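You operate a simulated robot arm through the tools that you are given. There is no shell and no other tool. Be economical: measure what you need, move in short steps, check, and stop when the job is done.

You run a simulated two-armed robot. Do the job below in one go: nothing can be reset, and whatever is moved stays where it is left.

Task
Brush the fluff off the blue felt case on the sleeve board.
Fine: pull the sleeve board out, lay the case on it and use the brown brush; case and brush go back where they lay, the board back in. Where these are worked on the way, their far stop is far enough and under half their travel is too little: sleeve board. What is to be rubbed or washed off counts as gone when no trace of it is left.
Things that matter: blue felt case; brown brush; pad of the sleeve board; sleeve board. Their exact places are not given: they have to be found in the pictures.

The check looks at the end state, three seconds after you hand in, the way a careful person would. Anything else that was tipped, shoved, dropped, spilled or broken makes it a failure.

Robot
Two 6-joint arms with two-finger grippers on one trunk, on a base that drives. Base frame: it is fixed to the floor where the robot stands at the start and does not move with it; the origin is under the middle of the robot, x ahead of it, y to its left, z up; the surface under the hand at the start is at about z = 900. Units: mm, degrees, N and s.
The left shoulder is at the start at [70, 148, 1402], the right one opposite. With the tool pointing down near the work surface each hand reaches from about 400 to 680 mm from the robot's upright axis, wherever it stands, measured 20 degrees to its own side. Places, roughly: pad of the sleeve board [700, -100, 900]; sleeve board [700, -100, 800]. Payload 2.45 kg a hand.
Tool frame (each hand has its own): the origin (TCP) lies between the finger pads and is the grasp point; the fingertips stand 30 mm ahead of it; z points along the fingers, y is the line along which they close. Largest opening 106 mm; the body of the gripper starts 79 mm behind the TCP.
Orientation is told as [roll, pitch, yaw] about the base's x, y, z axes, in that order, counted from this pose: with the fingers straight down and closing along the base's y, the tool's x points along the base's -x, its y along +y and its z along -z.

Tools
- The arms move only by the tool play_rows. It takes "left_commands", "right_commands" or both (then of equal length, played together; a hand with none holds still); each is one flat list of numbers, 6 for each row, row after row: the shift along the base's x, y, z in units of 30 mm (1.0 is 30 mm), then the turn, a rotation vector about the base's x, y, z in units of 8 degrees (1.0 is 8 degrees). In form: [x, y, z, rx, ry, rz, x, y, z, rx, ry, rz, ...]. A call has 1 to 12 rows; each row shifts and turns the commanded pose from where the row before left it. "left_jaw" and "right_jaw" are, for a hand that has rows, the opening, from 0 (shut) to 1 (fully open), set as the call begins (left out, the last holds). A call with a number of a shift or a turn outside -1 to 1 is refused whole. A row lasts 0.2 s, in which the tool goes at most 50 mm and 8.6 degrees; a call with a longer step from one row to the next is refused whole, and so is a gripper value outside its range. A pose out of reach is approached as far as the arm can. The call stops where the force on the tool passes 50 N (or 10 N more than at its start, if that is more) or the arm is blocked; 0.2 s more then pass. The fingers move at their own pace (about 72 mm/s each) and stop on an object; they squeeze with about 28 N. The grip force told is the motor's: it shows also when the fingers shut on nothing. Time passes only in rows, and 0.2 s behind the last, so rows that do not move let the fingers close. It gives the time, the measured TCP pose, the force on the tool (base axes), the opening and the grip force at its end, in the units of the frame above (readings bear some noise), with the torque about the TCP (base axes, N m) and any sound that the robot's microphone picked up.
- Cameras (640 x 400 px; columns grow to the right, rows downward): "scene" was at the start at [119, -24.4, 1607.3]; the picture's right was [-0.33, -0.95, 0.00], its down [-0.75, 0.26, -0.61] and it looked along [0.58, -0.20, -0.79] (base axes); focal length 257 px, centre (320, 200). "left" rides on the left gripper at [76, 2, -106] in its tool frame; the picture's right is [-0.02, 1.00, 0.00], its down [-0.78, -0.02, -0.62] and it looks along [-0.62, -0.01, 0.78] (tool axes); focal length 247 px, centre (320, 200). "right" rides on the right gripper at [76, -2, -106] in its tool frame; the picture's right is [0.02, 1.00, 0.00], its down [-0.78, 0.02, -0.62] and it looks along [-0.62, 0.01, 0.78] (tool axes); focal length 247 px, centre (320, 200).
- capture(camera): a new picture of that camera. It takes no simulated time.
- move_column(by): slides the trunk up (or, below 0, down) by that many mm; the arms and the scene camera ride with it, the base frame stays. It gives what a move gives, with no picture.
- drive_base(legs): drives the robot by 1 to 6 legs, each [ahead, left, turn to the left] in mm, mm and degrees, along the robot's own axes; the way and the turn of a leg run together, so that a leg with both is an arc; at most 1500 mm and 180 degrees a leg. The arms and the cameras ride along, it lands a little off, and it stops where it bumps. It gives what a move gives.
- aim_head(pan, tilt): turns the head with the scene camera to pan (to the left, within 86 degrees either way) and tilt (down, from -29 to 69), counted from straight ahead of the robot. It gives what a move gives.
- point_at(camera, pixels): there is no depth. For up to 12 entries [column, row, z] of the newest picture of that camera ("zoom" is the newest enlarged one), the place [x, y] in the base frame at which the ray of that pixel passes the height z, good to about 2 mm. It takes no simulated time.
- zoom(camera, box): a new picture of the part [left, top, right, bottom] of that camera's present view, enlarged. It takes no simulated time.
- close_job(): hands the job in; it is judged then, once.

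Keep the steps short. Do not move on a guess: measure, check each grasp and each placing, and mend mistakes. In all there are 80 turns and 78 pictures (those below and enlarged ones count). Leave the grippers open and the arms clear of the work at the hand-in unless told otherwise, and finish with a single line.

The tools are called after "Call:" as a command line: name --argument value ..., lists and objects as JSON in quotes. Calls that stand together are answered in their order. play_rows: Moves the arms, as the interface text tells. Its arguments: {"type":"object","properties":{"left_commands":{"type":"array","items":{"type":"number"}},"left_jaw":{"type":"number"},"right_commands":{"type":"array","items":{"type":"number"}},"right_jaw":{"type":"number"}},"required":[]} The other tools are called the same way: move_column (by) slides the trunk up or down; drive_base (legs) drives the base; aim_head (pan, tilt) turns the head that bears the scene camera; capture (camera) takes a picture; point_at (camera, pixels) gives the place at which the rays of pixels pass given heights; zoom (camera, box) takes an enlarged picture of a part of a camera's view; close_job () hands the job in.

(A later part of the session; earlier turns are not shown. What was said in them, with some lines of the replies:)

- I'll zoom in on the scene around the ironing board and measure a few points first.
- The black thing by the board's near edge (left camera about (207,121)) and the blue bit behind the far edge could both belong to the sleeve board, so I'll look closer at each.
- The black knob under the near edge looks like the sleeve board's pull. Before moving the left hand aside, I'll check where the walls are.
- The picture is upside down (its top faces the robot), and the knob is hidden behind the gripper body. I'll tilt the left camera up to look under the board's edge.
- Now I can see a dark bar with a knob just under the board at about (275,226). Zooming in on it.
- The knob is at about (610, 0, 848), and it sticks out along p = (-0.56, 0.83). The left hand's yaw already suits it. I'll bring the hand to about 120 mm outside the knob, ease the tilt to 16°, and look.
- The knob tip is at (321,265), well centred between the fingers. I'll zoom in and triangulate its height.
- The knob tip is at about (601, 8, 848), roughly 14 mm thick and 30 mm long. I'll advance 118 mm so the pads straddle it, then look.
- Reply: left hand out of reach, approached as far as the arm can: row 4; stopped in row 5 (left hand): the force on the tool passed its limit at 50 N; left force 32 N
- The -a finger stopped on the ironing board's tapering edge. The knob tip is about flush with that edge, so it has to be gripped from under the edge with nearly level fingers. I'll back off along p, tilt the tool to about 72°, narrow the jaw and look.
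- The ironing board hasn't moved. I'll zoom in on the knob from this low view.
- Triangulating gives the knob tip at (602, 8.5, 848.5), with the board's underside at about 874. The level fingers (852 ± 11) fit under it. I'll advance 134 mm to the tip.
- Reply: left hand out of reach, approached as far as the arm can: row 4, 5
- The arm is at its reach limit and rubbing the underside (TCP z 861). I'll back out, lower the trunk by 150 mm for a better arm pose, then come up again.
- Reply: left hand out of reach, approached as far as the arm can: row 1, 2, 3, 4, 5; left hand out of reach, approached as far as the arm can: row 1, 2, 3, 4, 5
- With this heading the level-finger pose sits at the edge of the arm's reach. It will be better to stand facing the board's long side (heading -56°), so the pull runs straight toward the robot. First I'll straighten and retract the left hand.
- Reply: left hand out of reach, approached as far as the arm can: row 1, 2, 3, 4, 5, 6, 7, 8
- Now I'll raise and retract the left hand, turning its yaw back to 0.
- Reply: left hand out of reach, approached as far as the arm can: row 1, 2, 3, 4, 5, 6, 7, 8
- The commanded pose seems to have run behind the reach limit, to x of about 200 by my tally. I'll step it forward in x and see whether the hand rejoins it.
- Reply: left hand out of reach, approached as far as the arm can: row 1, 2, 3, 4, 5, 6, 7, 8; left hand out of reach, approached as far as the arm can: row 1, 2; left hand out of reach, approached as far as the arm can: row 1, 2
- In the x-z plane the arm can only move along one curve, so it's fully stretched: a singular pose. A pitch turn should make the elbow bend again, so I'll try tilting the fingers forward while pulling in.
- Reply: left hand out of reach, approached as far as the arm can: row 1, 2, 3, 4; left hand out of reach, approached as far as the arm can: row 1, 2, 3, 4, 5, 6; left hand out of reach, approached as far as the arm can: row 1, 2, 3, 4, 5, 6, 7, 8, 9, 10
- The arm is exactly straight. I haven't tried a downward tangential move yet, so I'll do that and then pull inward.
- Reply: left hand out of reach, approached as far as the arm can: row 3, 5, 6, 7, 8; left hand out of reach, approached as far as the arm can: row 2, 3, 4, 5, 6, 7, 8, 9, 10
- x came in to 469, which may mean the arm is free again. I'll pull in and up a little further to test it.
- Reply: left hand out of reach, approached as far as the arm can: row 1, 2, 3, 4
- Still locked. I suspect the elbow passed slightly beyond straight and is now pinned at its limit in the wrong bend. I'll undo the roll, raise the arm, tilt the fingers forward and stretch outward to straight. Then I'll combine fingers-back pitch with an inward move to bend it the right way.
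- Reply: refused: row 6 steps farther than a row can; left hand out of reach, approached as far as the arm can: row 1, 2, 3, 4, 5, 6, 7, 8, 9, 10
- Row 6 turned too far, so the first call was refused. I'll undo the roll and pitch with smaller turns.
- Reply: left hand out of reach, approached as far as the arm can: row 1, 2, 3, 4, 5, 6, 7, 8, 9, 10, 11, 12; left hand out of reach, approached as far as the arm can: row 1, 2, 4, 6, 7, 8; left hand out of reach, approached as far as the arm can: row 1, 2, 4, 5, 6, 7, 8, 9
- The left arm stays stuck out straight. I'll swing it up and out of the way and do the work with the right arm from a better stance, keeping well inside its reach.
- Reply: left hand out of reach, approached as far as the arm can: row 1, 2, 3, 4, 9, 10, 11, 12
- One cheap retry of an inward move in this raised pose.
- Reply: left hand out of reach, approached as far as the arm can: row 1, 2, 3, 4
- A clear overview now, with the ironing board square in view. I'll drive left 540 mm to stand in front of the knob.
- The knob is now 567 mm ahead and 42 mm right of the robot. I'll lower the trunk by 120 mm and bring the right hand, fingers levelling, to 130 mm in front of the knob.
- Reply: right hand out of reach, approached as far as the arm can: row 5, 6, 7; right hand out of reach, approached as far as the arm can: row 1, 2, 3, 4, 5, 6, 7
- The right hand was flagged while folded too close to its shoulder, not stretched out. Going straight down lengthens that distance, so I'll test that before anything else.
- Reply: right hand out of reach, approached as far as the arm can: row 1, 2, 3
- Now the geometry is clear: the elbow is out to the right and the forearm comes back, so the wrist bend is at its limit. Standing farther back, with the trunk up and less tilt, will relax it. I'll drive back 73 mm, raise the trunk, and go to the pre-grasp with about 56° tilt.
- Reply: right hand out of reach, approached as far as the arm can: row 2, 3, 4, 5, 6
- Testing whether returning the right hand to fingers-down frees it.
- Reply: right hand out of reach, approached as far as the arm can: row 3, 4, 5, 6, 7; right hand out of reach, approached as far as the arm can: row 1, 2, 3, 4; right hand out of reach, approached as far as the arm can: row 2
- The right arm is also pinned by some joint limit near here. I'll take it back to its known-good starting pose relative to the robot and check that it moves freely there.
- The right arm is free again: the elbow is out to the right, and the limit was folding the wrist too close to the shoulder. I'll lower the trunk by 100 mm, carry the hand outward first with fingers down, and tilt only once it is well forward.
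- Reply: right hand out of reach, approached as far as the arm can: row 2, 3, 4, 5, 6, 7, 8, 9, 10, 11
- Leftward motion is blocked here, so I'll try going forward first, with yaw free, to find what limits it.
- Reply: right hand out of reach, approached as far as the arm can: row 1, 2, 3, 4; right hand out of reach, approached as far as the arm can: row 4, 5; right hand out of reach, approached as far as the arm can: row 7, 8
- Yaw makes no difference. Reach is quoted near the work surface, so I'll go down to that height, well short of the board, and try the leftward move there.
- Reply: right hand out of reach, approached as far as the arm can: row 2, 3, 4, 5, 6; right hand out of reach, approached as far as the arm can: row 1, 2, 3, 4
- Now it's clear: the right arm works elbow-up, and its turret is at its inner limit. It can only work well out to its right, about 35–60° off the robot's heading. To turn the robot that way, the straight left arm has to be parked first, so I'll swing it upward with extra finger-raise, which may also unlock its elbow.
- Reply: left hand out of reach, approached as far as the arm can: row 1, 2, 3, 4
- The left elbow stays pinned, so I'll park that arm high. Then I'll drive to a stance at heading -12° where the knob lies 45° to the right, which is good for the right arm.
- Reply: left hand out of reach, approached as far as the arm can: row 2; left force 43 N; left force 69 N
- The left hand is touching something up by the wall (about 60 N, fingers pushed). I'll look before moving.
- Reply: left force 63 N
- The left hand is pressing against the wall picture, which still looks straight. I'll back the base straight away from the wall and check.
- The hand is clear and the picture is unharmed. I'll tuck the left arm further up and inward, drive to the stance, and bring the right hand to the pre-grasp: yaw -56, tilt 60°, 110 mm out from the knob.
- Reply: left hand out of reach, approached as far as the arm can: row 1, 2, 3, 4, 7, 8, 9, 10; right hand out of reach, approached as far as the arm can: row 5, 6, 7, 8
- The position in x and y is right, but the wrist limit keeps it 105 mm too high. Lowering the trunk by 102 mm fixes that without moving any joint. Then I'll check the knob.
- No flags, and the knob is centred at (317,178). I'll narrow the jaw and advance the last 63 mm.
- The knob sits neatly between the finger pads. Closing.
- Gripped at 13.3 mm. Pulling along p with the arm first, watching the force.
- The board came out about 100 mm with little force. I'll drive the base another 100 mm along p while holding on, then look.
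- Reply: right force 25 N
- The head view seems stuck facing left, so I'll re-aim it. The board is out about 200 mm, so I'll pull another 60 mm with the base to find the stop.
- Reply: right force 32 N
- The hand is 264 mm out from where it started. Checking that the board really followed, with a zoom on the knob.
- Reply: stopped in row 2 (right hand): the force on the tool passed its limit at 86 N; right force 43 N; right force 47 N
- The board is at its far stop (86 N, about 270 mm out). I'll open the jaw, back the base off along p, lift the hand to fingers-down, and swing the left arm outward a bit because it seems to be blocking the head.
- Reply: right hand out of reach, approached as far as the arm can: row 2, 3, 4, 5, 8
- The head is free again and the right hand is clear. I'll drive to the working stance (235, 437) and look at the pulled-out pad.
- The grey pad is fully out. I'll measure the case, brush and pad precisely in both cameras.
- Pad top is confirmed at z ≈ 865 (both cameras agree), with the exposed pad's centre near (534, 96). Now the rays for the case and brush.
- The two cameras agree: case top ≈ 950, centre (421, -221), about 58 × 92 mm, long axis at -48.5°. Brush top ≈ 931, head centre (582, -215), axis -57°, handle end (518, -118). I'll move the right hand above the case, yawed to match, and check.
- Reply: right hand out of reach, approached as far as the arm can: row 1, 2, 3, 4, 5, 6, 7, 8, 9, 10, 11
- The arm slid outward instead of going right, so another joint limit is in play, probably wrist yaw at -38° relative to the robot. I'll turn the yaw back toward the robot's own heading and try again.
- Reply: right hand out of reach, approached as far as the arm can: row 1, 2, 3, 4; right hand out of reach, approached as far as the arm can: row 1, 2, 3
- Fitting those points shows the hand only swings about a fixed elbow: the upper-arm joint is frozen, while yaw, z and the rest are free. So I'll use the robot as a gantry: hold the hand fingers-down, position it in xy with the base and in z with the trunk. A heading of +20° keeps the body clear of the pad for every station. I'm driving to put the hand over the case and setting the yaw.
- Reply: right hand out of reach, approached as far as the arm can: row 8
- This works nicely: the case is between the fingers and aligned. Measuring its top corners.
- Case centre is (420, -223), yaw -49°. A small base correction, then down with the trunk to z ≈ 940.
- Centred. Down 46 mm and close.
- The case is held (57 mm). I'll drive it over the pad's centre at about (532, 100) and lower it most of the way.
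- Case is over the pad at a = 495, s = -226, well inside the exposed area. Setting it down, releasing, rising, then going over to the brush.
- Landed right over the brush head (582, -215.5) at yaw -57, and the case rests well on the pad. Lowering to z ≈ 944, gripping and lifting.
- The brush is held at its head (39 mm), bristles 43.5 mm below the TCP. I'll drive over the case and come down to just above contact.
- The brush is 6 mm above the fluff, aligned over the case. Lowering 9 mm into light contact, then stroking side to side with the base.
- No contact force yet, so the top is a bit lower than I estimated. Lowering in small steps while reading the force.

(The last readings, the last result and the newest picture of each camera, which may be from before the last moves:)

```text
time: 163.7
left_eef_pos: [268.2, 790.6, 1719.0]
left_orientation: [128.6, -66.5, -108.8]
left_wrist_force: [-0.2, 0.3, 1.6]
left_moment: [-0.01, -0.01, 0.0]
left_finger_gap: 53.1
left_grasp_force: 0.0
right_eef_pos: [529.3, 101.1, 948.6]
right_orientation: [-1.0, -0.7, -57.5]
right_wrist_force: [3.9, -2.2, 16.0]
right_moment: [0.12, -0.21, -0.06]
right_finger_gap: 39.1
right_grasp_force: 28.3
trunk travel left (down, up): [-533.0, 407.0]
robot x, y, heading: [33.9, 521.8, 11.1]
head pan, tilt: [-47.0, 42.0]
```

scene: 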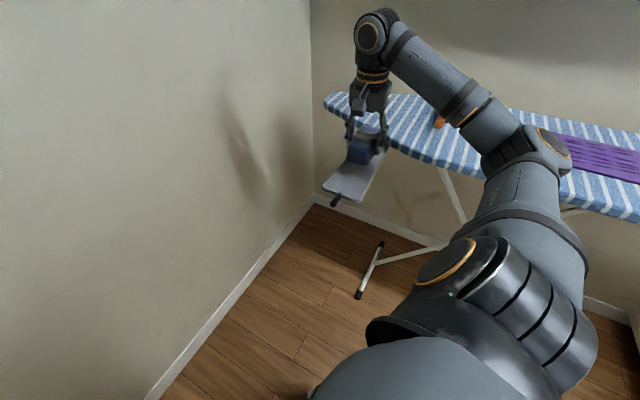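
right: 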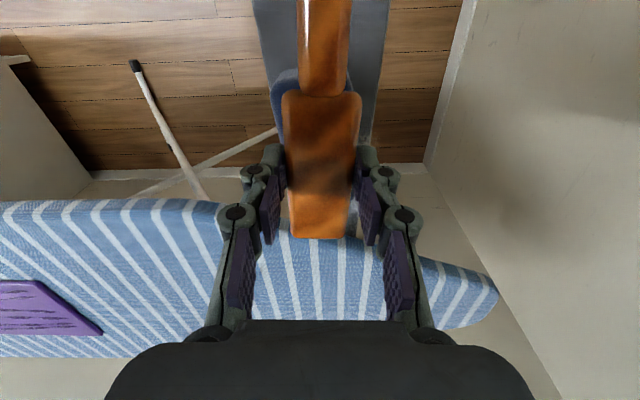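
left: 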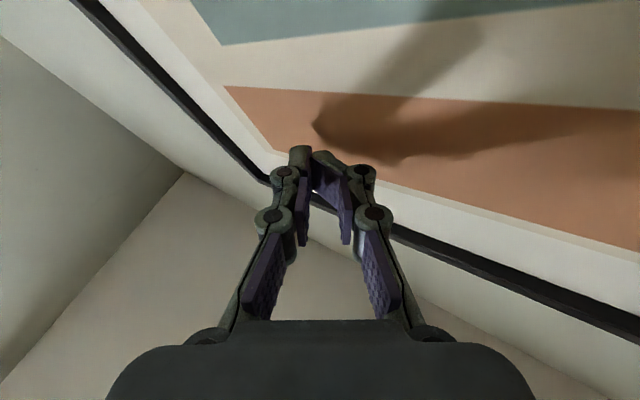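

Contact at TCP 948.5 (16 N). I'll ease to about half that and stroke.

Call:
move_column --by 1.2

Call:
drive_base --legs '[[20, 8, 0], [-40, -17, 0], [40, 17, 0], [-40, -17, 0], [40, 17, 0], [-20, -8, 0]]'

Call:
zoom --camera "scene" --box '[310, 130, 410, 220]'

```text
time: 164.2
left_eef_pos: [269.3, 788.9, 1719.3]
left_orientation: [128.6, -66.4, -108.7]
left_wrist_force: [-0.6, -0.5, 0.0]
left_moment: [-0.01, -0.04, 0.03]
left_finger_gap: 53.0
left_grasp_force: 0.0
right_eef_pos: [529.3, 102.8, 948.9]
right_orientation: [-1.1, -0.7, -57.4]
right_wrist_force: [2.2, -1.2, 10.7]
right_moment: [-0.01, -0.2, -0.06]
right_finger_gap: 38.4
right_grasp_force: 28.5
trunk travel left (down, up): [-534.0, 406.0]
robot x, y, heading: [29.7, 520.5, 11.5]
head pan, tilt: [-47.0, 42.0]
```

```text
time: 167.4
left_eef_pos: [271.3, 789.8, 1718.3]
left_orientation: [128.5, -66.4, -108.7]
left_wrist_force: [-0.4, 0.4, 0.2]
left_moment: [0.0, 0.02, -0.02]
left_finger_gap: 53.0
left_grasp_force: 0.0
right_eef_pos: [527.7, 102.9, 948.7]
right_orientation: [-0.9, -0.7, -57.7]
right_wrist_force: [2.0, 1.2, 5.7]
right_moment: [0.26, -0.15, -0.06]
right_finger_gap: 38.4
right_grasp_force: 28.8
trunk travel left (down, up): [-534.0, 406.0]
robot x, y, heading: [31.3, 519.7, 11.0]
head pan, tilt: [-47.0, 42.0]
```

```text
4.44 times, centred on (360, 175) of scene
```

zoom: 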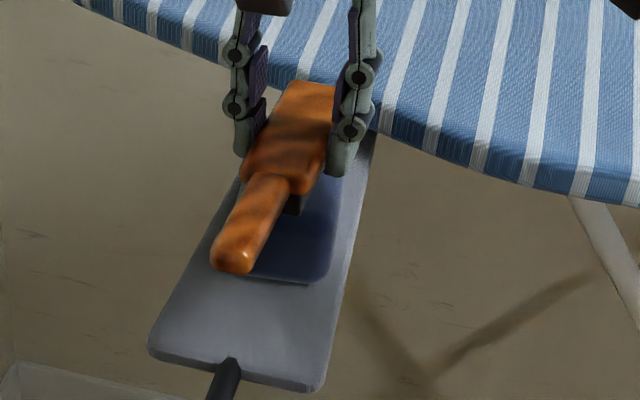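

No fluff is visible beside the brush now. I'll add strokes shifted toward both ends, then lift, drive back to the brush's place, and inspect the case.

Call:
drive_base --legs '[[4, -9, 0], [22, 9, 0], [-44, -18, 0], [44, 18, 0], [-44, -18, 0], [22, 9, 0]]'

Call:
drive_base --legs '[[-8, 18, 0], [22, 9, 0], [-44, -18, 0], [44, 18, 0], [-22, -9, 0], [4, -9, 0]]'

Call:
move_column --by 115

Call:
drive_base --legs '[[-9, -324, 0.4]]'

Call:
aim_head --pan -20 --tilt 42

Call:
capture --camera "scene"

```text
time: 170.5
left_eef_pos: [275.0, 778.9, 1719.1]
left_orientation: [128.5, -66.5, -108.8]
left_wrist_force: [-0.2, -0.2, -0.5]
left_moment: [0.0, 0.0, 0.04]
left_finger_gap: 52.9
left_grasp_force: 0.0
right_eef_pos: [531.6, 91.7, 948.4]
right_orientation: [-1.0, -0.7, -57.7]
right_wrist_force: [-1.1, -2.3, 5.9]
right_moment: [-0.07, -0.05, -0.02]
right_finger_gap: 39.0
right_grasp_force: 27.4
trunk travel left (down, up): [-534.0, 406.0]
robot x, y, heading: [34.8, 506.0, 11.3]
head pan, tilt: [-47.0, 42.0]
```

```text
time: 173.5
left_eef_pos: [272.6, 788.5, 1719.4]
left_orientation: [128.4, -66.4, -108.7]
left_wrist_force: [0.0, -0.6, 0.5]
left_moment: [-0.03, -0.01, 0.0]
left_finger_gap: 53.0
left_grasp_force: 0.0
right_eef_pos: [528.5, 98.5, 947.6]
right_orientation: [-1.1, -0.6, -57.7]
right_wrist_force: [-1.5, 0.1, 2.6]
right_moment: [0.12, 0.09, 0.08]
right_finger_gap: 38.6
right_grasp_force: 28.0
trunk travel left (down, up): [-534.0, 406.0]
robot x, y, heading: [33.7, 518.2, 11.1]
head pan, tilt: [-47.0, 42.0]
```

```text
time: 174.9
left_eef_pos: [272.1, 787.4, 1834.4]
left_orientation: [128.4, -66.4, -108.7]
left_wrist_force: [0.2, 0.0, 0.4]
left_moment: [0.04, -0.03, 0.0]
left_finger_gap: 53.2
left_grasp_force: 0.1
right_eef_pos: [528.4, 99.3, 1061.6]
right_orientation: [-1.1, -0.6, -57.7]
right_wrist_force: [0.5, 0.4, -0.2]
right_moment: [0.0, -0.01, 0.0]
right_finger_gap: 38.7
right_grasp_force: 28.1
trunk travel left (down, up): [-649.0, 291.0]
robot x, y, heading: [32.5, 519.1, 11.4]
head pan, tilt: [-47.0, 42.0]
```

```text
time: 177.1
left_eef_pos: [323.5, 471.2, 1835.4]
left_orientation: [128.6, -66.5, -107.9]
left_wrist_force: [-0.2, 0.7, 0.0]
left_moment: [0.03, -0.02, -0.02]
left_finger_gap: 52.7
left_grasp_force: 0.0
right_eef_pos: [591.4, -214.5, 1063.1]
right_orientation: [-1.1, -0.7, -56.8]
right_wrist_force: [0.4, 0.1, -0.1]
right_moment: [-0.03, -0.01, 0.02]
right_finger_gap: 38.9
right_grasp_force: 28.4
trunk travel left (down, up): [-649.0, 291.0]
robot x, y, heading: [87.0, 196.2, 11.9]
head pan, tilt: [-47.0, 42.0]
```

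```text
time: 178.0
left_eef_pos: [324.5, 469.1, 1834.0]
left_orientation: [128.5, -66.4, -107.8]
left_wrist_force: [0.1, -0.9, -0.7]
left_moment: [0.03, -0.01, -0.02]
left_finger_gap: 53.1
left_grasp_force: 0.0
right_eef_pos: [591.0, -215.0, 1060.9]
right_orientation: [-1.2, -0.6, -56.9]
right_wrist_force: [0.3, 0.9, 0.4]
right_moment: [-0.01, -0.02, -0.01]
right_finger_gap: 38.5
right_grasp_force: 27.7
trunk travel left (down, up): [-649.0, 291.0]
robot x, y, heading: [86.0, 196.8, 12.2]
head pan, tilt: [-20.0, 42.0]
```

```text
11 pictures are left
```

scene: 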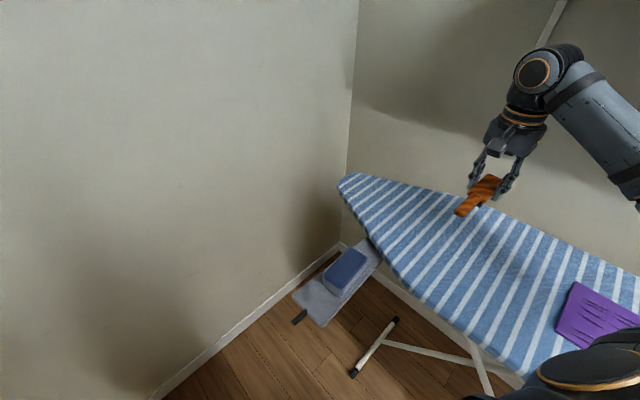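

The case looks clean. I'll zoom to verify, correct by -9 mm, set the brush down where it lay, release and rise.

Call:
zoom --camera "scene" --box '[285, 230, 395, 330]'

Call:
drive_base --legs '[[-9, 0, 0]]'

Call:
move_column --by -117

```text
4.00 times, centred on (340, 280) of scene
```

zoom: 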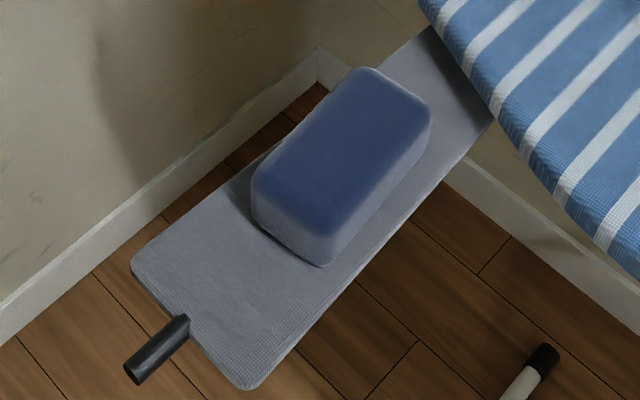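

```text
time: 178.8
left_eef_pos: [320.4, 468.2, 1832.9]
left_orientation: [128.1, -66.5, -107.6]
left_wrist_force: [1.4, 0.2, 0.8]
left_moment: [0.0, 0.03, 0.0]
left_finger_gap: 53.1
left_grasp_force: 0.0
right_eef_pos: [583.8, -216.8, 1060.8]
right_orientation: [-1.2, -0.6, -56.8]
right_wrist_force: [0.7, 0.6, -1.3]
right_moment: [-0.04, 0.05, 0.01]
right_finger_gap: 38.5
right_grasp_force: 28.0
trunk travel left (down, up): [-649.0, 291.0]
robot x, y, heading: [78.0, 194.1, 12.0]
head pan, tilt: [-20.0, 42.0]
```

```text
time: 180.2
left_eef_pos: [316.1, 466.7, 1717.6]
left_orientation: [128.3, -66.4, -107.9]
left_wrist_force: [0.2, 0.1, -0.2]
left_moment: [0.01, 0.02, -0.01]
left_finger_gap: 53.1
left_grasp_force: 0.1
right_eef_pos: [582.6, -217.3, 944.8]
right_orientation: [-1.1, -0.5, -56.9]
right_wrist_force: [0.4, -1.3, -1.1]
right_moment: [0.04, -0.01, 0.01]
right_finger_gap: 38.8
right_grasp_force: 28.5
trunk travel left (down, up): [-532.0, 408.0]
robot x, y, heading: [78.9, 193.9, 12.0]
head pan, tilt: [-20.0, 42.0]
```

The case is spotless. The brush is 1 mm above its spot, so I'll settle it, release and rise, and measure the case's present pose from that zoom.

Call:
point_at --camera "zoom" --pixels '[[350, 70, 911], [432, 108, 911], [322, 238, 911], [254, 184, 911], [345, 158, 911], [134, 262, 865], [245, 388, 865]]'

Call:
move_column --by -1.3

Call:
play_rows --right_commands '[0, 0, 0, 0, 0, 0, 0, 0, 0, 0, 0, 0]' --right_jaw 0.78

Call:
move_column --by 141

Call:
capture --camera "right"

```text
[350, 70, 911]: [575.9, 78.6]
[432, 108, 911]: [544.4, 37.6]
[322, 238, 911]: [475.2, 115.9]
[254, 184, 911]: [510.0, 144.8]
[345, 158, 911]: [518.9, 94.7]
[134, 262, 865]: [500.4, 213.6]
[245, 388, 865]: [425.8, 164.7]
```

```text
time: 180.7
left_eef_pos: [315.6, 466.8, 1715.5]
left_orientation: [128.4, -66.4, -107.8]
left_wrist_force: [-0.2, -0.8, 0.6]
left_moment: [-0.03, 0.0, 0.01]
left_finger_gap: 53.0
left_grasp_force: 0.0
right_eef_pos: [583.0, -217.2, 944.1]
right_orientation: [-1.1, -0.6, -56.8]
right_wrist_force: [-0.3, 1.3, -1.1]
right_moment: [-0.06, -0.03, -0.01]
right_finger_gap: 38.9
right_grasp_force: 27.8
trunk travel left (down, up): [-531.0, 409.0]
robot x, y, heading: [75.3, 191.6, 11.8]
head pan, tilt: [-20.0, 42.0]
```

```text
time: 181.3
left_eef_pos: [316.1, 466.1, 1716.2]
left_orientation: [128.4, -66.4, -107.8]
left_wrist_force: [0.1, -0.4, 0.0]
left_moment: [0.0, -0.01, -0.01]
left_finger_gap: 53.1
left_grasp_force: 0.1
right_eef_pos: [582.2, -216.1, 944.6]
right_orientation: [-1.1, -0.6, -56.8]
right_wrist_force: [0.1, -0.1, -0.1]
right_moment: [0.03, 0.0, 0.03]
right_finger_gap: 82.7
right_grasp_force: 0.1
trunk travel left (down, up): [-531.0, 409.0]
robot x, y, heading: [81.4, 194.7, 12.1]
head pan, tilt: [-20.0, 42.0]
```

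```text
time: 183.0
left_eef_pos: [316.6, 468.0, 1856.5]
left_orientation: [128.4, -66.4, -107.7]
left_wrist_force: [-0.3, 0.4, 0.4]
left_moment: [0.0, 0.03, 0.0]
left_finger_gap: 53.0
left_grasp_force: 0.1
right_eef_pos: [582.2, -217.2, 1084.8]
right_orientation: [-1.1, -0.6, -56.8]
right_wrist_force: [-0.2, -0.1, -0.7]
right_moment: [0.02, 0.01, 0.0]
right_finger_gap: 82.9
right_grasp_force: 0.0
trunk travel left (down, up): [-672.0, 268.0]
robot x, y, heading: [77.3, 193.0, 12.1]
head pan, tilt: [-20.0, 42.0]
```

```text
9 pictures are left
```

right: 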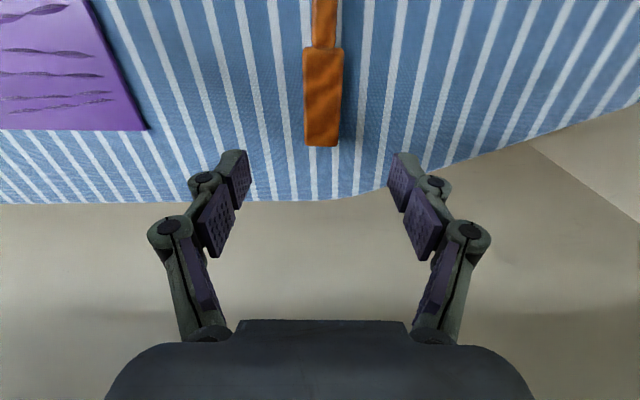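

The brush lies exactly as before. Next I'll drive over the case, now centred at about (526, 94) with yaw about -47, and check before gripping.

Call:
drive_base --legs '[[-68, 241, 0], [0, 0, 9.7]]'

Call:
capture --camera "right"

Call:
point_at --camera "right" --pixels '[[320, 85, 911], [320, 60, 911], [320, 110, 911], [280, 85, 911], [360, 85, 911]]'

```text
time: 185.5
left_eef_pos: [154.9, 721.7, 1856.7]
left_orientation: [128.3, -66.4, -98.8]
left_wrist_force: [-0.9, -0.2, -0.2]
left_moment: [-0.01, 0.0, -0.04]
left_finger_gap: 52.8
left_grasp_force: 0.0
right_eef_pos: [524.2, 88.4, 1084.3]
right_orientation: [-1.1, -0.5, -47.8]
right_wrist_force: [0.0, -0.8, 0.4]
right_moment: [-0.01, 0.03, 0.01]
right_finger_gap: 82.7
right_grasp_force: 0.1
trunk travel left (down, up): [-672.0, 268.0]
robot x, y, heading: [-36.3, 418.7, 21.0]
head pan, tilt: [-20.0, 42.0]
```

```text
8 pictures are left
```

right: 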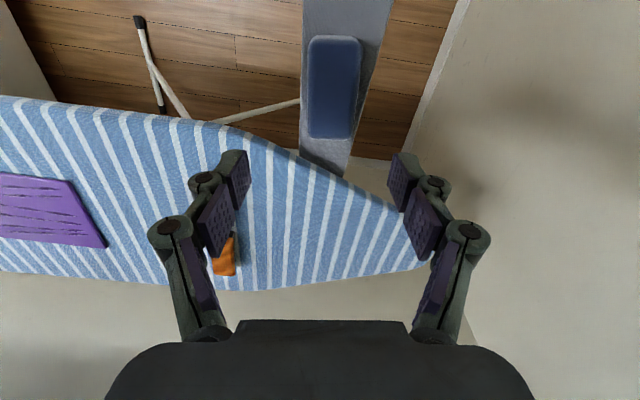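

```text
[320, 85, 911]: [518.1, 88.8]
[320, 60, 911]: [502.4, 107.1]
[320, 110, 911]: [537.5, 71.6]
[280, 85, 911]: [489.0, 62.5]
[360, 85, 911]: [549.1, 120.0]
```

Case centre is (530, 97), so I'll shift 10 mm, grip it, lift it and carry it back over its place on the ironing board.

Call:
drive_base --legs '[[9, 4, 0]]'

Call:
move_column --by -178

Call:
play_rows --right_commands '[0, 0, 0, 0, 0, 0, 0, 0, 0, 0, 0, 0, 0, 0, 0, 0, 0, 0, 0, 0, 0, 0, 0, 0]' --right_jaw 0

Call:
move_column --by 178

Call:
drive_base --legs '[[-208, -250.5, 0], [0, 0, -1.2]]'

Call:
capture --camera "right"

```text
time: 186.2
left_eef_pos: [158.8, 726.3, 1858.4]
left_orientation: [128.7, -66.3, -99.1]
left_wrist_force: [-0.4, -0.7, 0.7]
left_moment: [0.01, 0.03, 0.03]
left_finger_gap: 53.1
left_grasp_force: 0.0
right_eef_pos: [530.2, 94.7, 1085.1]
right_orientation: [-1.0, -0.7, -47.7]
right_wrist_force: [-0.9, 0.2, 0.8]
right_moment: [-0.01, -0.05, -0.01]
right_finger_gap: 82.8
right_grasp_force: 0.0
trunk travel left (down, up): [-672.0, 268.0]
robot x, y, heading: [-30.0, 423.5, 20.9]
head pan, tilt: [-20.0, 42.0]
```

```text
time: 188.2
left_eef_pos: [160.3, 728.7, 1679.1]
left_orientation: [128.5, -66.4, -98.9]
left_wrist_force: [0.1, 0.6, -0.3]
left_moment: [-0.02, -0.03, -0.01]
left_finger_gap: 53.1
left_grasp_force: 0.0
right_eef_pos: [532.3, 94.7, 907.0]
right_orientation: [-1.1, -0.6, -47.9]
right_wrist_force: [-0.2, -0.1, -0.4]
right_moment: [0.01, 0.01, -0.01]
right_finger_gap: 82.7
right_grasp_force: 0.1
trunk travel left (down, up): [-494.0, 446.0]
robot x, y, heading: [-29.2, 421.6, 21.0]
head pan, tilt: [-20.0, 42.0]
```

```text
time: 189.2
left_eef_pos: [160.5, 728.8, 1679.0]
left_orientation: [128.5, -66.4, -98.9]
left_wrist_force: [-0.3, 0.2, -0.5]
left_moment: [-0.01, 0.02, 0.0]
left_finger_gap: 53.3
left_grasp_force: 0.0
right_eef_pos: [530.2, 94.9, 908.3]
right_orientation: [-1.1, -0.7, -47.8]
right_wrist_force: [1.8, 0.2, 3.3]
right_moment: [0.07, -0.1, -0.04]
right_finger_gap: 56.8
right_grasp_force: 28.3
trunk travel left (down, up): [-494.0, 446.0]
robot x, y, heading: [-32.2, 421.5, 21.0]
head pan, tilt: [-20.0, 42.0]
```

```text
time: 191.2
left_eef_pos: [161.6, 730.1, 1858.1]
left_orientation: [128.4, -66.4, -98.9]
left_wrist_force: [0.5, -0.6, 0.3]
left_moment: [0.0, 0.02, -0.02]
left_finger_gap: 53.1
left_grasp_force: 0.0
right_eef_pos: [531.5, 95.4, 1085.4]
right_orientation: [-1.1, -0.6, -47.8]
right_wrist_force: [-0.8, 0.3, -1.4]
right_moment: [-0.01, 0.01, 0.01]
right_finger_gap: 57.1
right_grasp_force: 27.8
trunk travel left (down, up): [-672.0, 268.0]
robot x, y, heading: [-30.9, 422.2, 21.2]
head pan, tilt: [-20.0, 42.0]
```

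```text
time: 193.8
left_eef_pos: [60.8, 410.9, 1857.0]
left_orientation: [128.5, -66.3, -100.4]
left_wrist_force: [-1.0, 0.4, -1.0]
left_moment: [0.0, 0.02, 0.0]
left_finger_gap: 52.9
left_grasp_force: 0.0
right_eef_pos: [413.9, -232.7, 1085.0]
right_orientation: [-1.0, -0.7, -49.2]
right_wrist_force: [-0.2, 0.3, -0.8]
right_moment: [0.01, 0.03, 0.0]
right_finger_gap: 57.4
right_grasp_force: 28.2
trunk travel left (down, up): [-672.0, 268.0]
robot x, y, heading: [-138.5, 109.8, 19.5]
head pan, tilt: [-20.0, 42.0]
```

```text
7 pictures are left
```

right: 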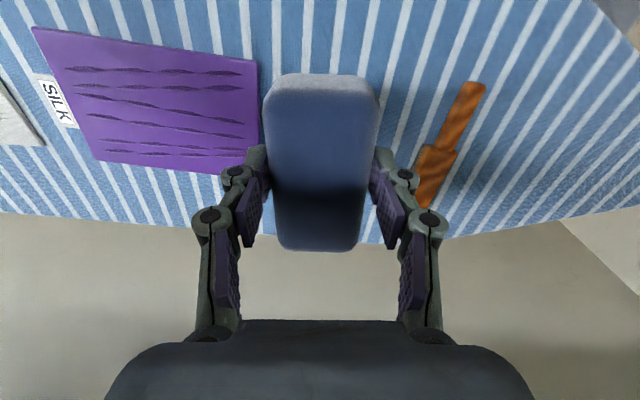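

The case is held and clean. I'll fine-correct 11 mm to its original grasp point (419.5, -222.5, yaw -49), lower, release and rise.

Call:
drive_base --legs '[[9, 8, 0]]'

Call:
move_column --by -142

Call:
play_rows --right_commands '[0, 0, 0, 0, 0, 0, 0, 0, 0, 0, 0, 0]' --right_jaw 0.75

Call:
move_column --by 145

Call:
capture --camera "right"

Call:
point_at --camera "right" --pixels '[[302, 55, 948], [359, 53, 948], [301, 155, 948], [353, 156, 948]]'

Call:
drive_base --legs '[[158, 474, 0]]'

Call:
play_rows --right_commands '[0, 0, 0, -0.755, -0.656, 0, 0, 0, 0, -0.755, -0.656, 0, 0, 0, 0, 0, 0, 0, 0, 0, 0, 0, 0, 0]' --right_jaw 0

Call:
capture --camera "right"

```text
time: 194.5
left_eef_pos: [63.0, 417.4, 1858.9]
left_orientation: [128.7, -66.1, -100.6]
left_wrist_force: [0.4, 0.7, -0.6]
left_moment: [-0.05, 0.01, 0.06]
left_finger_gap: 53.2
left_grasp_force: 0.0
right_eef_pos: [419.7, -225.1, 1083.9]
right_orientation: [-0.9, -0.6, -49.3]
right_wrist_force: [-0.4, -0.3, -0.8]
right_moment: [0.02, -0.02, -0.02]
right_finger_gap: 56.8
right_grasp_force: 27.8
trunk travel left (down, up): [-672.0, 268.0]
robot x, y, heading: [-132.3, 118.9, 19.6]
head pan, tilt: [-20.0, 42.0]
```

```text
time: 196.2
left_eef_pos: [59.5, 422.5, 1716.2]
left_orientation: [129.0, -66.5, -101.0]
left_wrist_force: [-0.2, 0.0, -0.3]
left_moment: [0.01, -0.03, -0.01]
left_finger_gap: 53.2
left_grasp_force: 0.0
right_eef_pos: [417.5, -221.6, 947.2]
right_orientation: [-1.0, -0.8, -49.3]
right_wrist_force: [2.8, -1.6, 28.2]
right_moment: [0.08, -0.17, 0.02]
right_finger_gap: 57.4
right_grasp_force: 27.9
trunk travel left (down, up): [-530.0, 410.0]
robot x, y, heading: [-135.3, 120.7, 19.7]
head pan, tilt: [-20.0, 42.0]
```

```text
time: 196.8
left_eef_pos: [65.2, 420.8, 1715.1]
left_orientation: [128.7, -66.4, -100.7]
left_wrist_force: [-0.2, 0.7, 0.6]
left_moment: [0.02, -0.02, -0.02]
left_finger_gap: 53.0
left_grasp_force: 0.0
right_eef_pos: [418.9, -221.5, 944.5]
right_orientation: [-1.0, -0.6, -49.2]
right_wrist_force: [0.5, 0.5, -0.3]
right_moment: [-0.01, -0.02, -0.03]
right_finger_gap: 79.3
right_grasp_force: 0.1
trunk travel left (down, up): [-530.0, 410.0]
robot x, y, heading: [-130.7, 119.2, 19.3]
head pan, tilt: [-20.0, 42.0]
```

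```text
time: 198.5
left_eef_pos: [66.0, 421.1, 1861.4]
left_orientation: [128.4, -66.4, -100.5]
left_wrist_force: [-0.5, -0.5, -0.1]
left_moment: [-0.01, -0.01, 0.01]
left_finger_gap: 53.2
left_grasp_force: 0.1
right_eef_pos: [420.9, -222.2, 1088.0]
right_orientation: [-1.0, -0.6, -49.3]
right_wrist_force: [0.0, -0.1, 0.7]
right_moment: [0.01, 0.0, 0.03]
right_finger_gap: 79.2
right_grasp_force: 0.1
trunk travel left (down, up): [-675.0, 265.0]
robot x, y, heading: [-133.7, 124.2, 19.5]
head pan, tilt: [-20.0, 42.0]
```

```text
6 pictures are left
```

right: 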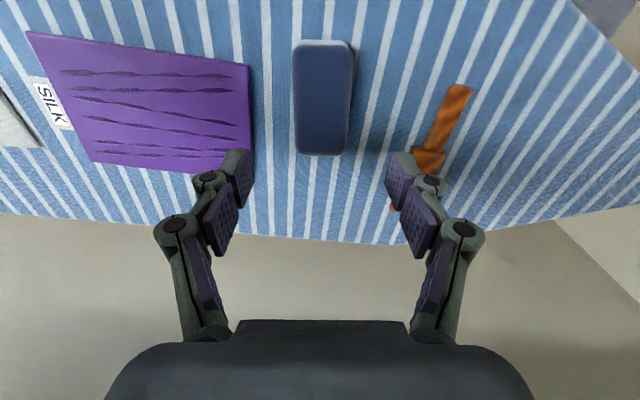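

```text
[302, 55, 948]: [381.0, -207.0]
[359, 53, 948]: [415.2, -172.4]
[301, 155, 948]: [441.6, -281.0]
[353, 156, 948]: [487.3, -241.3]
```

```text
time: 201.4
left_eef_pos: [58.7, 912.4, 1860.6]
left_orientation: [128.5, -66.3, -100.2]
left_wrist_force: [0.8, 0.4, -1.0]
left_moment: [0.02, 0.0, -0.01]
left_finger_gap: 53.0
left_grasp_force: 0.1
right_eef_pos: [416.0, 272.2, 1087.6]
right_orientation: [-1.1, -0.6, -49.0]
right_wrist_force: [-0.2, -0.8, 0.0]
right_moment: [0.02, -0.01, -0.04]
right_finger_gap: 79.6
right_grasp_force: 0.1
trunk travel left (down, up): [-675.0, 265.0]
robot x, y, heading: [-141.0, 612.5, 19.6]
head pan, tilt: [-20.0, 42.0]
```

```text
time: 202.4
left_eef_pos: [55.7, 914.3, 1859.2]
left_orientation: [128.7, -66.4, -100.3]
left_wrist_force: [0.5, -0.1, 0.0]
left_moment: [-0.01, -0.03, -0.01]
left_finger_gap: 53.0
left_grasp_force: 0.1
right_eef_pos: [416.5, 295.2, 1091.5]
right_orientation: [-1.2, -16.6, -49.0]
right_wrist_force: [-0.4, -0.6, 1.2]
right_moment: [0.01, 0.0, -0.01]
right_finger_gap: 0.1
right_grasp_force: 27.9
right hand out of reach, approached as far as the arm can: row 1, 2
trunk travel left (down, up): [-675.0, 265.0]
robot x, y, heading: [-137.0, 612.3, 19.7]
head pan, tilt: [-20.0, 42.0]
```

```text
5 pictures are left
```

right: 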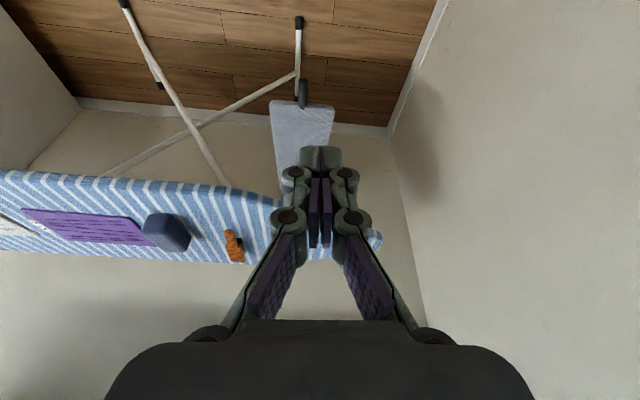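

The case is back in place. The hand is fist-closed and tilted 16° behind the knob. I'll measure the knob and lower to its height.

Call:
point_at --camera "right" --pixels '[[302, 82, 850], [302, 88, 850], [303, 104, 855], [271, 106, 865], [335, 106, 865]]'

Call:
move_column --by -229

Call:
zoom --camera "right" --box '[220, 80, 420, 240]'

Call:
point_at --camera "right" --pixels '[[320, 200, 848], [300, 200, 848], [340, 200, 848], [320, 180, 848]]'

```text
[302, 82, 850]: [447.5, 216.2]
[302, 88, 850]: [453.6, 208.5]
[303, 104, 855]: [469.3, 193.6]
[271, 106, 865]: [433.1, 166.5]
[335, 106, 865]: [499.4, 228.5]
```

```text
time: 204.8
left_eef_pos: [57.6, 914.8, 1631.0]
left_orientation: [128.5, -66.3, -100.2]
left_wrist_force: [-0.6, -0.3, -0.8]
left_moment: [0.04, -0.01, 0.0]
left_finger_gap: 53.0
left_grasp_force: 0.1
right_eef_pos: [418.4, 295.1, 862.8]
right_orientation: [-1.2, -16.6, -49.0]
right_wrist_force: [0.2, 0.5, 0.5]
right_moment: [-0.06, 0.0, -0.01]
right_finger_gap: 0.0
right_grasp_force: 28.0
trunk travel left (down, up): [-446.0, 494.0]
robot x, y, heading: [-138.8, 612.0, 19.9]
head pan, tilt: [-20.0, 42.0]
```

```text
2.50 times, centred on (320, 160) of right
```

zoom: 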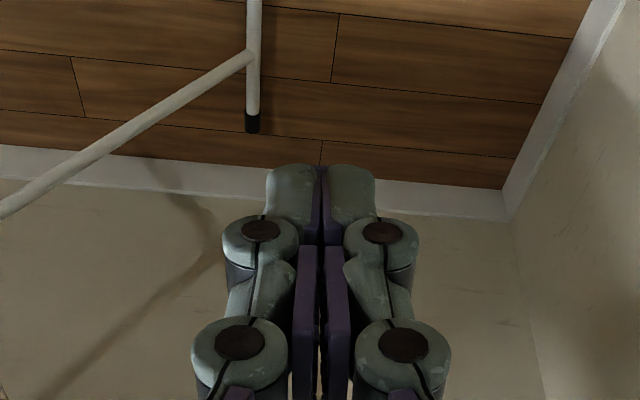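

```text
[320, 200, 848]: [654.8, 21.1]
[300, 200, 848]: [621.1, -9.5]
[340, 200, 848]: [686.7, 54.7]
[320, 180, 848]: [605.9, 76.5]
```

The knob tip is at about (446, 218). The fist needs 23 mm of sideways shift, then the push goes along (0.588, -0.809). Pushing the first 160 mm.

Call:
drive_base --legs '[[-22, -6, 0]]'

Call:
drive_base --legs '[[45, -154, 0]]'

Call:
capture --camera "scene"

```text
time: 205.6
left_eef_pos: [40.8, 902.1, 1630.8]
left_orientation: [128.3, -66.4, -100.0]
left_wrist_force: [0.8, -0.5, -1.3]
left_moment: [0.02, 0.0, 0.01]
left_finger_gap: 53.1
left_grasp_force: 0.1
right_eef_pos: [401.0, 283.3, 861.3]
right_orientation: [-1.2, -16.7, -48.9]
right_wrist_force: [0.0, 0.2, 0.2]
right_moment: [0.01, 0.0, 0.01]
right_finger_gap: 0.1
right_grasp_force: 28.0
trunk travel left (down, up): [-446.0, 494.0]
robot x, y, heading: [-157.0, 599.9, 19.7]
head pan, tilt: [-20.0, 42.0]
```

```text
time: 207.0
left_eef_pos: [133.3, 775.5, 1632.3]
left_orientation: [128.5, -66.4, -99.9]
left_wrist_force: [0.6, -0.3, -0.4]
left_moment: [-0.01, 0.04, 0.03]
left_finger_gap: 52.9
left_grasp_force: 0.0
right_eef_pos: [495.3, 157.8, 862.3]
right_orientation: [-1.1, -16.6, -48.8]
right_wrist_force: [-0.4, 0.3, -0.5]
right_moment: [0.0, 0.01, 0.0]
right_finger_gap: 0.0
right_grasp_force: 28.5
trunk travel left (down, up): [-446.0, 494.0]
robot x, y, heading: [-63.1, 472.1, 20.1]
head pan, tilt: [-20.0, 42.0]
```

```text
3 pictures are left
5 turns are left
```

scene: 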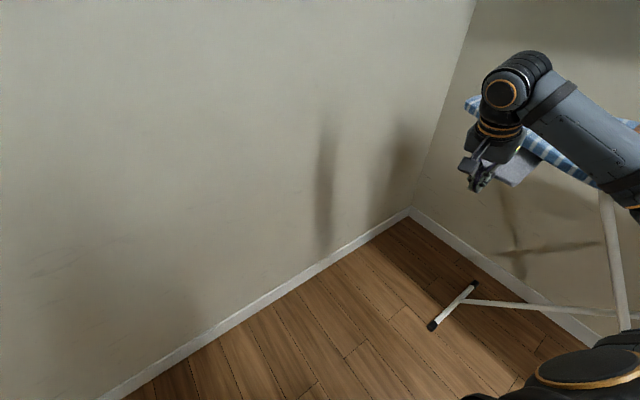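

The board is following. Lateral alignment is fine (n = 493.5 against the knob's 492). Pushing the remaining ~165 mm in two steps, then looking.

Call:
drive_base --legs '[[44, -150, 0]]'

Call:
drive_base --legs '[[2.5, -9, 0]]'

Call:
aim_head --pan -38 --tilt 45

Call:
zoom --camera "scene" --box '[240, 100, 440, 260]'

```text
time: 208.4
left_eef_pos: [228.2, 648.7, 1630.6]
left_orientation: [128.4, -66.4, -100.0]
left_wrist_force: [-0.1, -0.2, -0.8]
left_moment: [-0.02, 0.01, -0.01]
left_finger_gap: 53.2
left_grasp_force: 0.0
right_eef_pos: [590.0, 30.6, 862.6]
right_orientation: [-1.2, -16.7, -48.8]
right_wrist_force: [-0.1, -0.6, -0.4]
right_moment: [0.01, 0.03, -0.02]
right_finger_gap: 0.0
right_grasp_force: 28.0
trunk travel left (down, up): [-446.0, 494.0]
robot x, y, heading: [29.8, 344.5, 20.0]
head pan, tilt: [-20.0, 42.0]
```

```text
time: 209.2
left_eef_pos: [227.1, 650.8, 1630.3]
left_orientation: [129.3, -66.6, -100.5]
left_wrist_force: [-0.4, 0.6, -0.7]
left_moment: [0.01, -0.02, 0.0]
left_finger_gap: 53.1
left_grasp_force: 0.1
right_eef_pos: [592.0, 29.1, 863.6]
right_orientation: [-1.3, -16.5, -48.4]
right_wrist_force: [-25.6, 20.5, -26.7]
right_moment: [0.74, 0.61, -0.23]
right_finger_gap: 0.0
right_grasp_force: 28.6
trunk travel left (down, up): [-446.0, 494.0]
robot x, y, heading: [34.9, 339.7, 20.2]
head pan, tilt: [-20.0, 42.0]
```

```text
time: 210.0
left_eef_pos: [227.0, 649.5, 1630.4]
left_orientation: [129.1, -66.6, -100.6]
left_wrist_force: [-0.4, 0.7, 1.0]
left_moment: [-0.01, 0.0, 0.0]
left_finger_gap: 53.0
left_grasp_force: 0.0
right_eef_pos: [592.2, 29.3, 863.8]
right_orientation: [-1.4, -16.4, -48.3]
right_wrist_force: [-11.1, 12.4, -6.5]
right_moment: [0.28, 0.21, -0.06]
right_finger_gap: 0.1
right_grasp_force: 28.6
trunk travel left (down, up): [-446.0, 494.0]
robot x, y, heading: [37.1, 340.8, 20.1]
head pan, tilt: [-38.0, 45.0]
```

```text
2.50 times, centred on (340, 180) of scene
4 turns are left
```

zoom: 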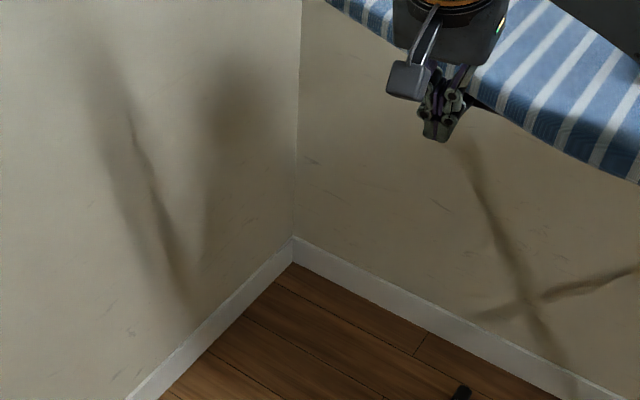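

The hand met a firm stop with the TCP at d = 324.5, which means the board is in. Backing away along p, opening both grippers, rising, and checking.

Call:
drive_base --legs '[[-42, 144, 0]]'

Call:
play_rows --right_commands '[0, 0, 0, 0, 0, 0, 0, 0, 0, 0, 0, 0, 0, 0, 0, 0, 0, 0]' --right_jaw 1 --left_commands '[0, 0, 0, 0, 0, 0, 0, 0, 0, 0, 0, 0, 0, 0, 0, 0, 0, 0]' --left_jaw 1

Call:
capture --camera "right"

Call:
point_at --camera "right" --pixels '[[320, 200, 848], [320, 210, 848], [320, 220, 848], [320, 230, 848], [320, 240, 848], [300, 220, 848], [340, 220, 848]]'

```text
time: 211.4
left_eef_pos: [141.3, 764.1, 1631.4]
left_orientation: [128.5, -66.5, -100.0]
left_wrist_force: [0.1, 0.3, 0.3]
left_moment: [0.01, 0.04, -0.04]
left_finger_gap: 53.2
left_grasp_force: 0.0
right_eef_pos: [503.6, 149.4, 860.0]
right_orientation: [-1.2, -16.2, -48.5]
right_wrist_force: [0.1, 0.0, 0.4]
right_moment: [0.02, 0.0, 0.03]
right_finger_gap: 0.1
right_grasp_force: 28.2
trunk travel left (down, up): [-446.0, 494.0]
robot x, y, heading: [-51.6, 466.0, 19.7]
head pan, tilt: [-38.0, 45.0]
```

```text
time: 212.2
left_eef_pos: [141.1, 764.6, 1630.9]
left_orientation: [128.5, -66.5, -99.9]
left_wrist_force: [-0.6, -0.5, 0.3]
left_moment: [-0.02, 0.0, 0.03]
left_finger_gap: 105.8
left_grasp_force: 0.0
right_eef_pos: [503.8, 149.5, 860.8]
right_orientation: [-1.3, -16.2, -48.5]
right_wrist_force: [-0.5, -0.8, 0.5]
right_moment: [-0.01, 0.02, -0.02]
right_finger_gap: 102.7
right_grasp_force: 0.1
trunk travel left (down, up): [-446.0, 494.0]
robot x, y, heading: [-56.2, 458.7, 20.2]
head pan, tilt: [-38.0, 45.0]
```

```text
1 pictures are left
```

right: 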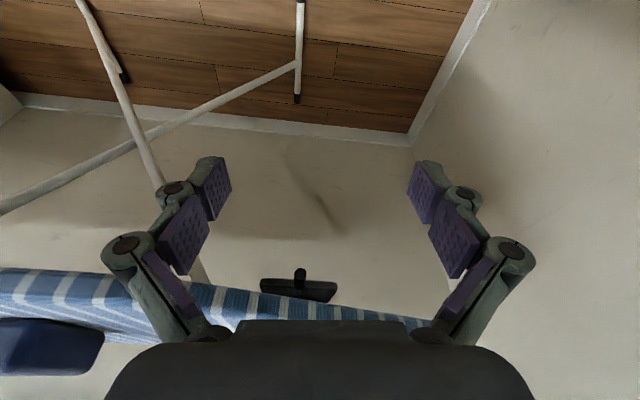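

```text
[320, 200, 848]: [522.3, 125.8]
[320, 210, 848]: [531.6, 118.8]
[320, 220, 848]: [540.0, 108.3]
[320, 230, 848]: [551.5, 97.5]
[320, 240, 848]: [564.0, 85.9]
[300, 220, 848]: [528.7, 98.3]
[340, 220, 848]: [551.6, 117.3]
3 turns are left
```

It looks just like the starting view: the knob tip is under the board's edge at (300,271). One numeric check of the tip, then raising the arms clear.

Call:
point_at --camera "right" --pixels '[[300, 271, 849], [300, 274, 849]]'

Call:
drive_base --legs '[[-30, 100, 0]]'

Call:
move_column --by 200

```text
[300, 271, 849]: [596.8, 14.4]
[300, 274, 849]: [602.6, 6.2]
```

```text
time: 213.3
left_eef_pos: [78.3, 848.1, 1630.9]
left_orientation: [128.5, -66.4, -99.6]
left_wrist_force: [-1.1, 0.3, -0.4]
left_moment: [0.02, 0.03, 0.0]
left_finger_gap: 106.0
left_grasp_force: 0.1
right_eef_pos: [441.9, 234.4, 862.1]
right_orientation: [-1.3, -16.2, -48.3]
right_wrist_force: [0.0, 0.2, 0.0]
right_moment: [-0.01, -0.02, 0.03]
right_finger_gap: 106.0
right_grasp_force: 0.1
trunk travel left (down, up): [-446.0, 494.0]
robot x, y, heading: [-115.7, 546.6, 20.3]
head pan, tilt: [-38.0, 45.0]
```

```text
time: 215.5
left_eef_pos: [78.6, 848.9, 1831.1]
left_orientation: [128.4, -66.4, -99.6]
left_wrist_force: [-0.4, -0.2, 1.0]
left_moment: [0.0, 0.01, 0.01]
left_finger_gap: 105.9
left_grasp_force: 0.1
right_eef_pos: [442.4, 234.7, 1060.9]
right_orientation: [-1.3, -16.2, -48.4]
right_wrist_force: [0.1, 0.0, -0.5]
right_moment: [-0.02, 0.01, -0.02]
right_finger_gap: 106.0
right_grasp_force: 0.0
trunk travel left (down, up): [-646.0, 294.0]
robot x, y, heading: [-117.4, 544.8, 20.4]
head pan, tilt: [-38.0, 45.0]
2 turns are left
```

The knob tip is back at about (599, 11), within a few mm of its start at (602, 8.5), so the board is in. The case and brush are back in place, the arms are clear and both grippers are open. Handing in.

Call:
close_job

```text
The job is handed in.
```

I brushed the felt case clean on the pulled-out sleeve board, put the case and brush back where they lay, and slid the board back in; on the way the left gripper pressed against the wall picture, which stayed straight and showed no damage.
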